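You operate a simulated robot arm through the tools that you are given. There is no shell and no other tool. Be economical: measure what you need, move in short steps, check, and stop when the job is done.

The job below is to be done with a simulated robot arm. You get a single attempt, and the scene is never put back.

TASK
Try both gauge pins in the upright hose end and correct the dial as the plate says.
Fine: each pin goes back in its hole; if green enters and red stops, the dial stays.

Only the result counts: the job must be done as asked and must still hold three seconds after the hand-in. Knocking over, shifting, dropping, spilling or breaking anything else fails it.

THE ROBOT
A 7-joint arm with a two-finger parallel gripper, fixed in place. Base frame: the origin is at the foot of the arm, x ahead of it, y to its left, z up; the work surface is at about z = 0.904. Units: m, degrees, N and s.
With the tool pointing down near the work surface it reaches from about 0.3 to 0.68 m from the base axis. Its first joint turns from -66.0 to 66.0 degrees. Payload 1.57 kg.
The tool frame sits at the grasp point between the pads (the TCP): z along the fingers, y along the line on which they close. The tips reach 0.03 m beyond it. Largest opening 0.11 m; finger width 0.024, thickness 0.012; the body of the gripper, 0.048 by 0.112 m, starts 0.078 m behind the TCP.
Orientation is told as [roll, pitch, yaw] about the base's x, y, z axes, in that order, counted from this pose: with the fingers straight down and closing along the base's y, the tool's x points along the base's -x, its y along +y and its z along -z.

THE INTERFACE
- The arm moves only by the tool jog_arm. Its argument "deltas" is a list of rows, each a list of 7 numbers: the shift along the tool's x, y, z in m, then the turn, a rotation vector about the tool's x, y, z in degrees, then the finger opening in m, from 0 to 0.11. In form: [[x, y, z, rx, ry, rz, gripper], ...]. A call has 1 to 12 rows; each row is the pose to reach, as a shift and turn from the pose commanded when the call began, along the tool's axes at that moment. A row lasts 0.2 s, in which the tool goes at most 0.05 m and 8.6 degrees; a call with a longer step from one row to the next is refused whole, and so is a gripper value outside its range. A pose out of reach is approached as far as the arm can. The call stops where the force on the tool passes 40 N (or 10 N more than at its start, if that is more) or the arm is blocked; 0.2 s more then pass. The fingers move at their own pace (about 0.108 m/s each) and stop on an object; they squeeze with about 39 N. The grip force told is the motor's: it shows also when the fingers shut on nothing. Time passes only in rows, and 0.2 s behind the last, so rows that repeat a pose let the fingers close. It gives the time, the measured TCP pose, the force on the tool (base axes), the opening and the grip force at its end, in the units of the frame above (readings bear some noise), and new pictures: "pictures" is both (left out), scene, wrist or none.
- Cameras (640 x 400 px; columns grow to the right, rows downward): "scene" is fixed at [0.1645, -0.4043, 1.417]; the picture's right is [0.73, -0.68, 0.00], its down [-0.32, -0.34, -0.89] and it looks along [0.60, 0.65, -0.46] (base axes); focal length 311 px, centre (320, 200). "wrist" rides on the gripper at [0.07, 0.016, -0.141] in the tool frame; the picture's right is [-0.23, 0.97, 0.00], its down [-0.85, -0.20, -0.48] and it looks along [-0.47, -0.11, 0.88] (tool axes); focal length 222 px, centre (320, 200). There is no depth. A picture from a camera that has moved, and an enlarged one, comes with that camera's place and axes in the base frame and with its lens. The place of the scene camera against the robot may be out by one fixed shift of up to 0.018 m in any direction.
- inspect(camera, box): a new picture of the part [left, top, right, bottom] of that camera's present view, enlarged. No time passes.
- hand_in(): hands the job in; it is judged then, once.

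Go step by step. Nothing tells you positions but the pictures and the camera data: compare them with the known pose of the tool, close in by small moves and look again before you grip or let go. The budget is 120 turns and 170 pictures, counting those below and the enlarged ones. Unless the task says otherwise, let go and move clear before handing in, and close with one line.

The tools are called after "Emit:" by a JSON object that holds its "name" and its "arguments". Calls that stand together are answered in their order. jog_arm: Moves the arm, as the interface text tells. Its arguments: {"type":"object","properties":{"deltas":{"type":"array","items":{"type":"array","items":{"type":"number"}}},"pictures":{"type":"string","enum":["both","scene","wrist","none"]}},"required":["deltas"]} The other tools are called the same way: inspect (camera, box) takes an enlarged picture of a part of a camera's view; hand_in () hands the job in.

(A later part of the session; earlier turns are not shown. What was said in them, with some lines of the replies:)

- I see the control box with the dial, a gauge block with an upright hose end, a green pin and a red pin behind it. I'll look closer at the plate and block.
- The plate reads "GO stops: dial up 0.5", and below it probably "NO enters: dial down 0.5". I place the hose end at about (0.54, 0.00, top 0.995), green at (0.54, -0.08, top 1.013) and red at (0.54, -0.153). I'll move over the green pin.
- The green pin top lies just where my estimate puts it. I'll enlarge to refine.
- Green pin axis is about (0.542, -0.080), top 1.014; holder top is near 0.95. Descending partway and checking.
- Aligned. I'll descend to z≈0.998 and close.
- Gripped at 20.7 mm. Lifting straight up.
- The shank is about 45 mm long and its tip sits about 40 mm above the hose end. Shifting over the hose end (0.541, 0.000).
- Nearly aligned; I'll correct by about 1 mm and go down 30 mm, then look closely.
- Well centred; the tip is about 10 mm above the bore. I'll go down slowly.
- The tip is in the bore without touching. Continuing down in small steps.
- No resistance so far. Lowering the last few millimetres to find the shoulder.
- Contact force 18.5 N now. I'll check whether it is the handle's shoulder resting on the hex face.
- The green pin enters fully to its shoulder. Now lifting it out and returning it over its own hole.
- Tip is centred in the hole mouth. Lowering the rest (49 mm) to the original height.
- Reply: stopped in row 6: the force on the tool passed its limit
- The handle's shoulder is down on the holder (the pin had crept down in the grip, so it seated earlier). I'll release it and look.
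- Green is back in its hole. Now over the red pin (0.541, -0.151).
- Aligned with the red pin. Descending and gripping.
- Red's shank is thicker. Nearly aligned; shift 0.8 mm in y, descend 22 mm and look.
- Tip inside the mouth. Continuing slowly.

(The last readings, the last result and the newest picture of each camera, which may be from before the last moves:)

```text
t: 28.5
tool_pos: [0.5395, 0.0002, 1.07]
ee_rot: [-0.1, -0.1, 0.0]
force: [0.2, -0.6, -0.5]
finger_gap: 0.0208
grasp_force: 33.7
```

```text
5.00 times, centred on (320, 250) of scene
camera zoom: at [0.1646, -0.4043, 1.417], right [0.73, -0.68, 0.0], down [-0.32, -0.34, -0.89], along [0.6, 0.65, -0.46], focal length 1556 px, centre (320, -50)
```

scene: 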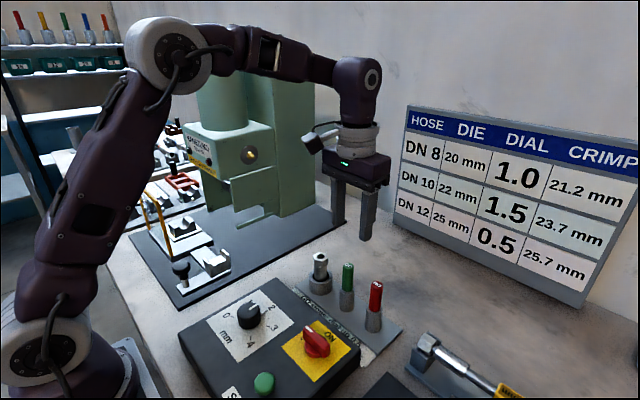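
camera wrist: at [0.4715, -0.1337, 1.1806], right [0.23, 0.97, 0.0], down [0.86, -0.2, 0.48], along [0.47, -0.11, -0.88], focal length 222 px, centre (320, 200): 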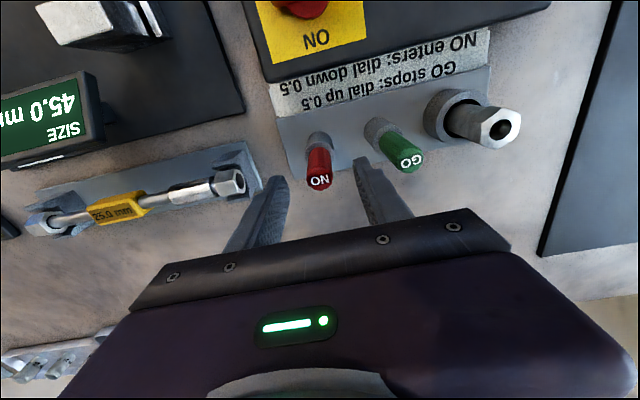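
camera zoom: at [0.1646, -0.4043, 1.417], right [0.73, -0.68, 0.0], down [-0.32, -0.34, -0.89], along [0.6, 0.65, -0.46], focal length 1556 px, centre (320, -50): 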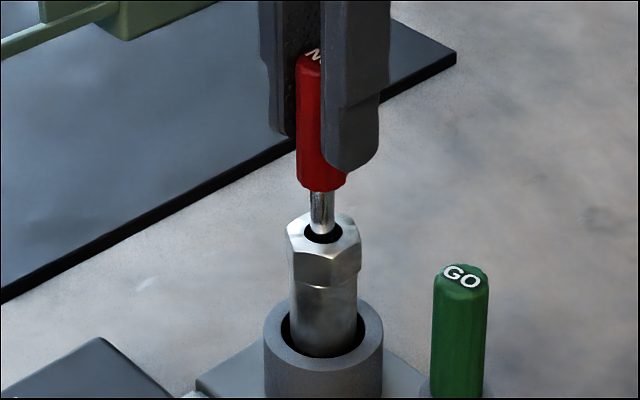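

Emit:
{"name": "jog_arm", "arguments": {"deltas": [[0, 0, 0.002, 0, 0, 0, 0.0], [0, 0, 0.004, 0, 0, 0, 0.0], [0, 0, 0.006, 0, 0, 0, 0.0], [0, 0, 0.008, 0, 0, 0, 0.0], [0, 0, 0.01, 0, 0, 0, 0.0], [0, 0, 0.012, 0, 0, 0, 0.0]], "pictures": "none"}}

Emit:
{"name": "inspect", "arguments": {"camera": "scene", "box": [290, 210, 350, 290]}}

```text
t: 29.9
tool_pos: [0.5406, 0.0006, 1.0575]
ee_rot: [-0.1, 0.0, 0.1]
force: [1.1, -1.0, 24.6]
finger_gap: 0.0207
grasp_force: 34.5
```

```text
5.00 times, centred on (320, 250) of scene
camera zoom: at [0.1641, -0.4043, 1.417], right [0.73, -0.68, 0.0], down [-0.32, -0.34, -0.89], along [0.6, 0.65, -0.46], focal length 1556 px, centre (320, -50)
```

zoom: 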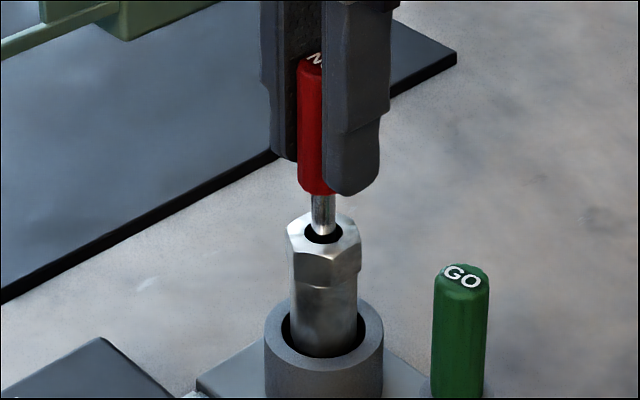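

The red pin stopped about 25 mm short of its shoulder with 25 N. To rule out an off-centre catch, I'll back off and re-try with small lateral offsets.

Emit:
{"name": "jog_arm", "arguments": {"deltas": [[0, 0, -0.004, 0, 0, 0, 0.0], [0.001, 0, -0.004, 0, 0, 0, 0.0], [0.001, 0, 0.0, 0, 0, 0, 0.0], [0.001, 0, 0.002, 0, 0, 0, 0.0]], "pictures": "none"}}

Emit:
{"name": "inspect", "arguments": {"camera": "scene", "box": [290, 210, 350, 290]}}

Emit:
{"name": "inspect", "arguments": {"camera": "wrist", "box": [280, 120, 360, 200]}}

```text
t: 30.9
tool_pos: [0.5388, 0.0001, 1.058]
ee_rot: [-0.2, -0.3, 0.0]
force: [0.8, -0.3, 27.0]
finger_gap: 0.0209
grasp_force: 33.9
```

```text
5.00 times, centred on (320, 250) of scene
camera zoom: at [0.1641, -0.4043, 1.417], right [0.73, -0.68, 0.0], down [-0.32, -0.34, -0.89], along [0.6, 0.65, -0.46], focal length 1556 px, centre (320, -50)
```

zoom: 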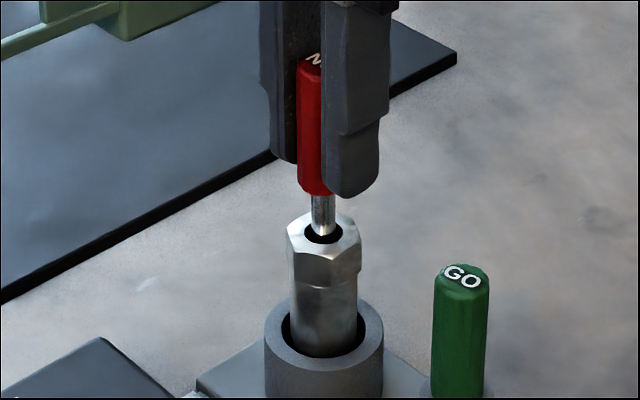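

```text
5.00 times, centred on (320, 160) of wrist
camera zoom: at [0.4696, 0.0163, 1.1982], right [0.23, 0.97, 0.0], down [0.85, -0.2, 0.48], along [0.47, -0.11, -0.88], focal length 1111 px, centre (320, 400)
```

zoom: 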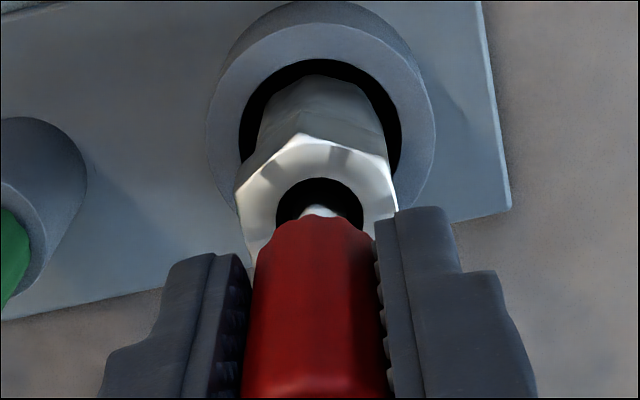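

Emit:
{"name": "jog_arm", "arguments": {"deltas": [[0, 0, -0.004, 0, 0.3, 0, 0.0], [-0.001, 0.001, -0.004, 0, 0.3, 0, 0.0], [-0.001, 0.001, -0.0, 0, 0.3, 0, 0.0], [-0.001, 0.001, 0.001, 0, 0.3, 0, 0.0], [-0.001, 0.001, -0.003, 0, 0.3, 0, 0.0], [-0.001, -0.001, -0.003, 0, 0.3, 0, 0.0], [-0.001, -0.001, 0.001, 0, 0.3, 0, 0.0], [-0.001, -0.001, -0.003, 0, 0.3, 0, 0.0], [-0.002, 0, -0.003, 0, 0.3, 0, 0.0], [-0.002, 0, 0.001, 0, 0.3, 0, 0.0], [-0.002, 0, 0.002, 0, 0.3, 0, 0.0]], "pictures": "none"}}

Emit:
{"name": "inspect", "arguments": {"camera": "scene", "box": [290, 210, 350, 290]}}

```text
t: 33.3
tool_pos: [0.542, 0.0, 1.0555]
ee_rot: [-0.1, 0.1, 0.0]
force: [-2.3, -0.3, 26.7]
finger_gap: 0.0208
grasp_force: 34.3
```

```text
5.00 times, centred on (320, 250) of scene
camera zoom: at [0.164, -0.4043, 1.417], right [0.73, -0.68, 0.0], down [-0.32, -0.34, -0.89], along [0.6, 0.65, -0.46], focal length 1556 px, centre (320, -50)
```

zoom: 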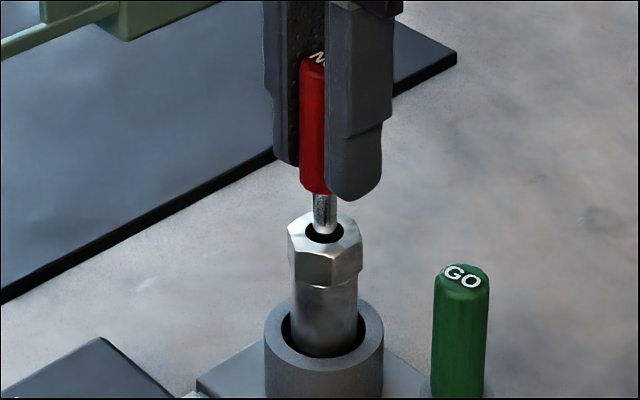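

Same stop depth at every offset: red genuinely stops, green enters, so the dial stays. Now returning the red pin over its hole.

Emit:
{"name": "jog_arm", "arguments": {"deltas": [[0.0015, 0, -0.01, 0, 0, 0, 0.0], [0.0015, 0, -0.03, 0, 0, 0, 0.0], [0.0015, 0, -0.055, 0, 0, 0, 0.0], [0.0015, 0, -0.078, 0, 0, 0, 0.0], [0.0015, -0.04, -0.078, 0, 0, 0, 0.0], [0.0015, -0.08, -0.078, 0, 0, 0, 0.0], [0.0015, -0.12, -0.078, 0, 0, 0, 0.0], [0.0015, -0.1502, -0.078, 0, 0, 0, 0.0], [0.0015, -0.1502, -0.05, 0, 0, 0, 0.0], [0.0015, -0.1502, -0.025, 0, 0, 0, 0.0], [0.0015, -0.1502, -0.01, 0, 0, 0, 0.0]], "pictures": "none"}}

Emit:
{"name": "inspect", "arguments": {"camera": "wrist", "box": [280, 120, 360, 200]}}

Emit:
{"name": "inspect", "arguments": {"camera": "scene", "box": [300, 230, 420, 350]}}

```text
t: 35.7
tool_pos: [0.5405, -0.1507, 1.0634]
ee_rot: [-0.2, 0.4, 0.0]
force: [-0.4, -0.5, -0.9]
finger_gap: 0.0207
grasp_force: 34.9
```

```text
5.00 times, centred on (320, 160) of wrist
camera zoom: at [0.4717, -0.1332, 1.2052], right [0.23, 0.97, 0.0], down [0.86, -0.2, 0.47], along [0.46, -0.11, -0.88], focal length 1111 px, centre (320, 400)
```

zoom: 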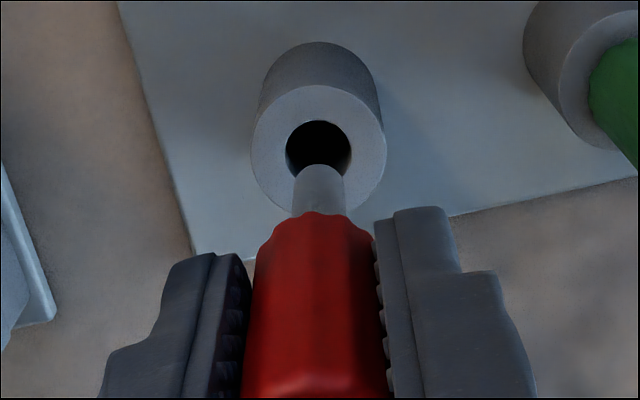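

```text
3.33 times, centred on (360, 290) of scene
camera zoom: at [0.1646, -0.4043, 1.417], right [0.73, -0.68, 0.0], down [-0.32, -0.34, -0.89], along [0.6, 0.65, -0.46], focal length 1038 px, centre (187, -100)
```

zoom: 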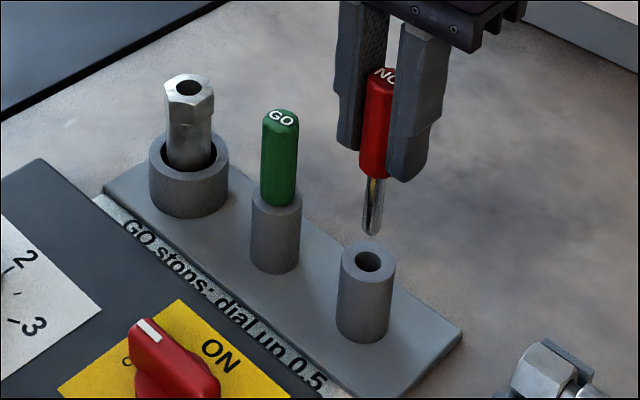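

Hose end unmoved. I'll fix a small tilt and ~0.5 mm in x, and lower 14 mm.

Emit:
{"name": "jog_arm", "arguments": {"deltas": [[-0.0005, 0, 0.005, 0, -0.35, 0, 0.0], [-0.0005, 0, 0.01, 0, -0.35, 0, 0.0], [-0.0005, 0, 0.014, 0, -0.35, 0, 0.0], [-0.0005, 0, 0.014, 0, -0.35, 0, 0.0]], "pictures": "none"}}

Emit:
{"name": "inspect", "arguments": {"camera": "wrist", "box": [280, 120, 360, 200]}}

Emit:
{"name": "inspect", "arguments": {"camera": "scene", "box": [350, 260, 400, 340]}}

```text
t: 36.7
tool_pos: [0.54, -0.15, 1.0496]
ee_rot: [-0.1, 0.0, 0.0]
force: [0.3, 0.1, -0.2]
finger_gap: 0.0204
grasp_force: 34.4
```

```text
5.00 times, centred on (320, 160) of wrist
camera zoom: at [0.471, -0.1336, 1.1911], right [0.23, 0.97, 0.0], down [0.85, -0.2, 0.48], along [0.47, -0.11, -0.88], focal length 1111 px, centre (320, 400)
```

zoom: 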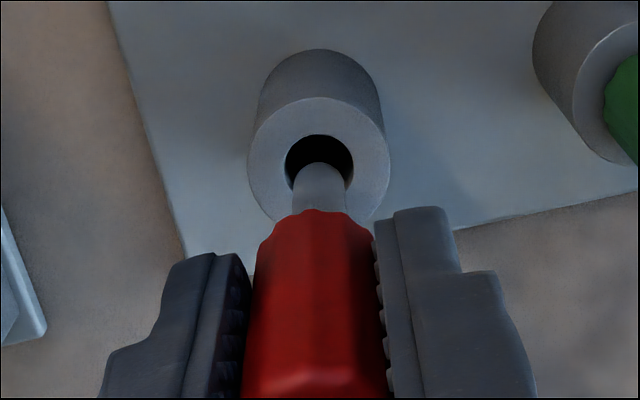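

```text
5.00 times, centred on (375, 300) of scene
camera zoom: at [0.1646, -0.4043, 1.417], right [0.73, -0.68, 0.0], down [-0.32, -0.34, -0.89], along [0.6, 0.65, -0.46], focal length 1556 px, centre (45, -300)
```

zoom: 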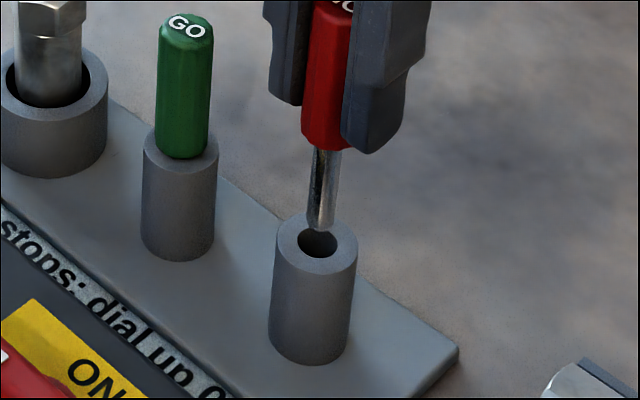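

Aligned, tip a few mm above the hole. Lowering.

Emit:
{"name": "jog_arm", "arguments": {"deltas": [[0, 0, 0.003, 0, 0, 0, 0.0], [0, 0, 0.006, 0, 0, 0, 0.0], [0, 0, 0.01, 0, 0, 0, 0.0], [0, 0, 0.014, 0, 0, 0, 0.0], [0, 0, 0.018, 0, 0, 0, 0.0], [0, 0, 0.022, 0, 0, 0, 0.0], [0, 0, 0.026, 0, 0, 0, 0.0], [0, 0, 0.029, 0, 0, 0, 0.0], [0, 0, 0.031, 0, 0, 0, 0.0]], "pictures": "none"}}

Emit:
{"name": "inspect", "arguments": {"camera": "scene", "box": [330, 250, 410, 340]}}

```text
t: 38.7
tool_pos: [0.5408, -0.1501, 1.0191]
ee_rot: [-0.1, -0.1, -0.1]
force: [0.2, 0.3, 0.4]
finger_gap: 0.0207
grasp_force: 34.2
```

```text
4.44 times, centred on (370, 295) of scene
camera zoom: at [0.1646, -0.4043, 1.417], right [0.73, -0.68, 0.0], down [-0.32, -0.34, -0.89], along [0.6, 0.65, -0.46], focal length 1383 px, centre (98, -222)
```

zoom: 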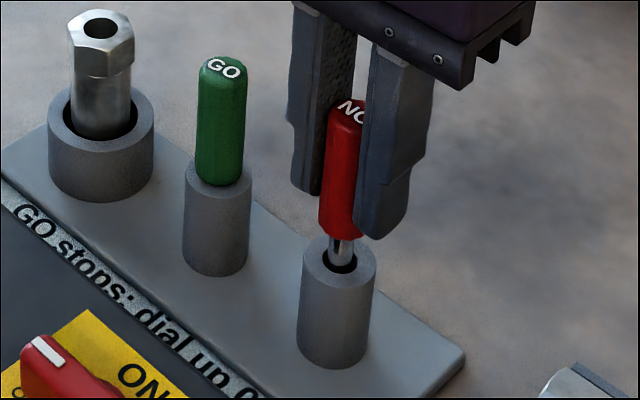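

About 10–12 mm remain; finishing gently.

Emit:
{"name": "jog_arm", "arguments": {"deltas": [[0, 0, 0.002, 0, 0, 0, 0.0], [0, 0, 0.004, 0, 0, 0, 0.0], [0, 0, 0.006, 0, 0, 0, 0.0], [0, 0, 0.0075, 0, 0, 0, 0.0], [0, 0, 0.009, 0, 0, 0, 0.0], [0, 0, 0.01, 0, 0, 0, 0.0]], "pictures": "none"}}

Emit:
{"name": "inspect", "arguments": {"camera": "scene", "box": [330, 250, 410, 340]}}

```text
t: 40.1
tool_pos: [0.5408, -0.1498, 1.0081]
ee_rot: [-0.1, 0.0, 0.0]
force: [-0.6, -0.5, -0.7]
finger_gap: 0.0206
grasp_force: 34.1
```

```text
4.44 times, centred on (370, 295) of scene
camera zoom: at [0.1646, -0.4043, 1.417], right [0.73, -0.68, 0.0], down [-0.32, -0.34, -0.89], along [0.6, 0.65, -0.46], focal length 1383 px, centre (98, -222)
```

zoom: 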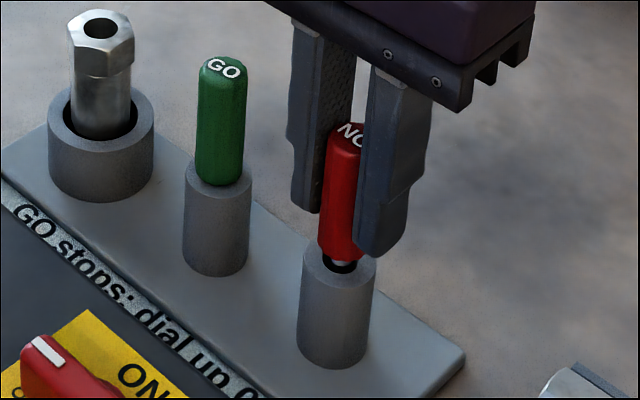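

Emit:
{"name": "jog_arm", "arguments": {"deltas": [[0, 0, 0.001, 0, 0, 0, 0.0], [0, 0, 0.002, 0, 0, 0, 0.0], [0, 0, 0.003, 0, 0, 0, 0.0], [0, 0, 0.0035, 0, 0, 0, 0.0]], "pictures": "none"}}

Emit:
{"name": "inspect", "arguments": {"camera": "scene", "box": [330, 250, 410, 340]}}

```text
t: 41.1
tool_pos: [0.5405, -0.151, 1.0058]
ee_rot: [0.0, 0.0, 0.1]
force: [-0.5, 0.0, -1.6]
finger_gap: 0.0204
grasp_force: 33.8
```

```text
4.44 times, centred on (370, 295) of scene
camera zoom: at [0.1646, -0.4043, 1.417], right [0.73, -0.68, 0.0], down [-0.32, -0.34, -0.89], along [0.6, 0.65, -0.46], focal length 1383 px, centre (98, -222)
```

zoom: 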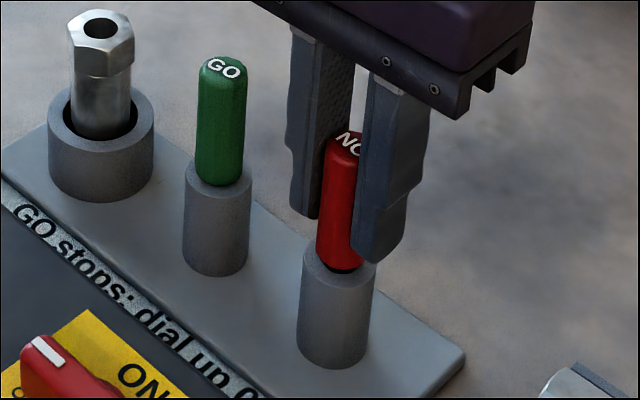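

Emit:
{"name": "jog_arm", "arguments": {"deltas": [[0, 0, 0.001, 0, 0, 0, 0.0], [0, 0, 0.0018, 0, 0, 0, 0.0], [0, 0, 0.0018, 0, 0, 0, 0.0]], "pictures": "none"}}

Emit:
{"name": "inspect", "arguments": {"camera": "scene", "box": [330, 250, 410, 340]}}

```text
t: 41.9
tool_pos: [0.5407, -0.1505, 1.0027]
ee_rot: [-0.2, 0.0, 0.0]
force: [-0.7, 0.2, -0.8]
finger_gap: 0.0209
grasp_force: 34.3
```

```text
4.44 times, centred on (370, 295) of scene
camera zoom: at [0.1646, -0.4043, 1.417], right [0.73, -0.68, 0.0], down [-0.32, -0.34, -0.89], along [0.6, 0.65, -0.46], focal length 1383 px, centre (98, -222)
```

zoom: 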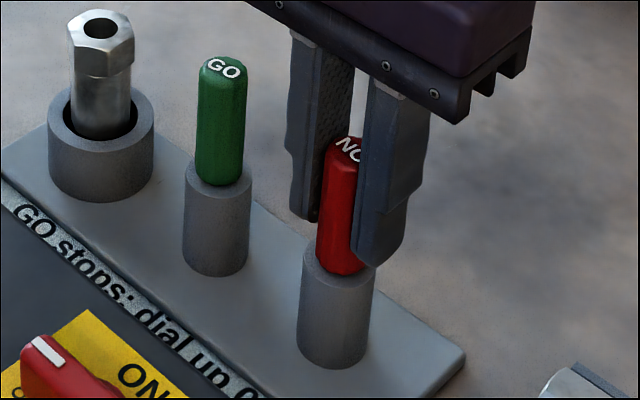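

The red handle is down on its holder. Releasing and rising clear.

Emit:
{"name": "jog_arm", "arguments": {"deltas": [[0, 0, 0, 0, 0, 0, 0.03], [0, 0, 0, 0, 0, 0, 0.055], [0, 0, 0, 0, 0, 0, 0.055], [0, 0, -0.03, 0, 0, 0, 0.055], [0, 0, -0.07, 0, 0, 0, 0.055], [0, 0, -0.11, 0, 0, 0, 0.055], [0, 0, -0.15, 0, 0, 0, 0.055], [0, 0, -0.15, 0, 0, 0, 0.055]]}}

Emit:
{"name": "inspect", "arguments": {"camera": "scene", "box": [280, 230, 420, 370]}}

Emit:
{"name": "inspect", "arguments": {"camera": "scene", "box": [180, 270, 360, 400]}}

```text
t: 43.7
tool_pos: [0.5397, -0.1514, 1.1537]
ee_rot: [-0.1, 0.0, -0.1]
force: [0.4, -0.2, -1.0]
finger_gap: 0.0551
grasp_force: 0.0
camera wrist: at [0.4692, -0.135, 1.2957], right [0.23, 0.97, 0.0], down [0.85, -0.2, 0.48], along [0.47, -0.11, -0.88], focal length 222 px, centre (320, 200)
```

scene: 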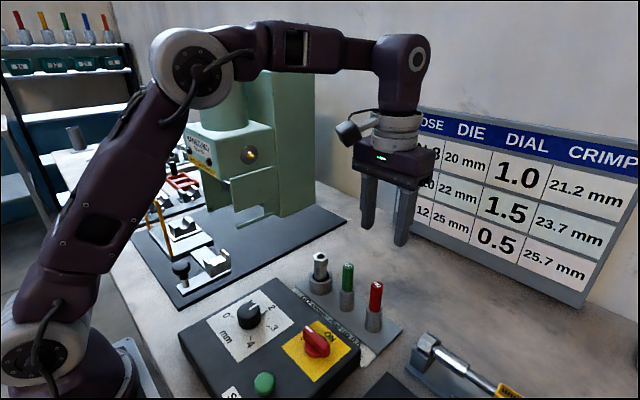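
wrist: 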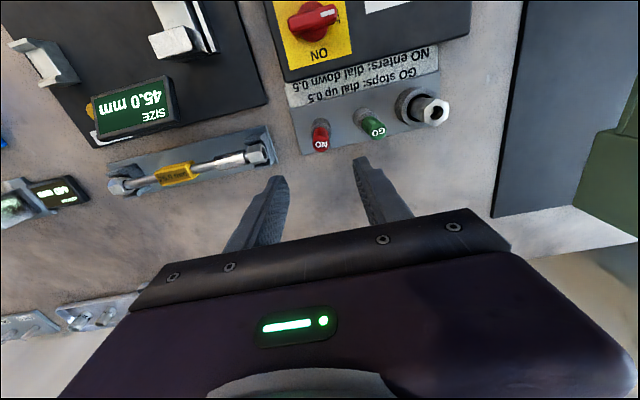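

```text
2.86 times, centred on (350, 300) of scene
camera zoom: at [0.1645, -0.4043, 1.417], right [0.73, -0.68, 0.0], down [-0.32, -0.34, -0.89], along [0.6, 0.65, -0.46], focal length 889 px, centre (234, -86)
```

zoom: 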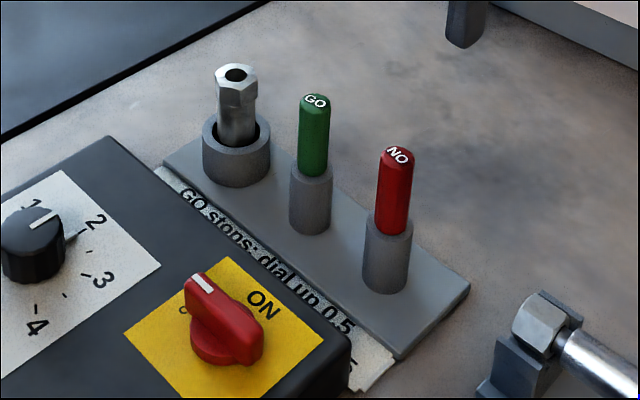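

```text
3.08 times, centred on (270, 335) of scene
camera zoom: at [0.1645, -0.4043, 1.417], right [0.73, -0.68, 0.0], down [-0.32, -0.34, -0.89], along [0.6, 0.65, -0.46], focal length 958 px, centre (474, -215)
```

zoom: 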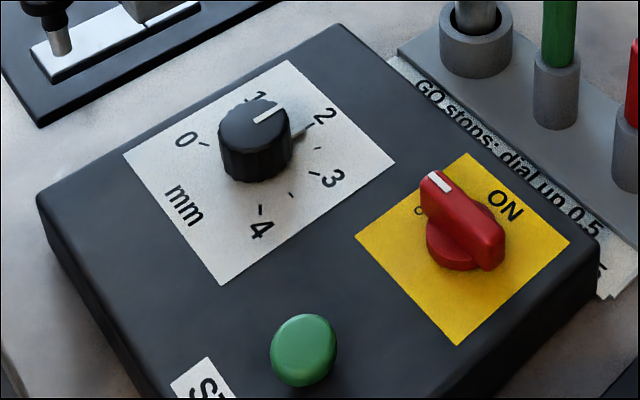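

Both pins are back in their holes, the hose end stands as it did, and the dial is unchanged. Green entered and red stopped, so the dial stays, and I'm handing in.

Emit:
{"name": "hand_in", "arguments": {}}

```text
The job is handed in.
```

The green pin entered fully and the red pin stopped about 25 mm short, so I left the dial where it was; both pins are back in their holes and the job is handed in.
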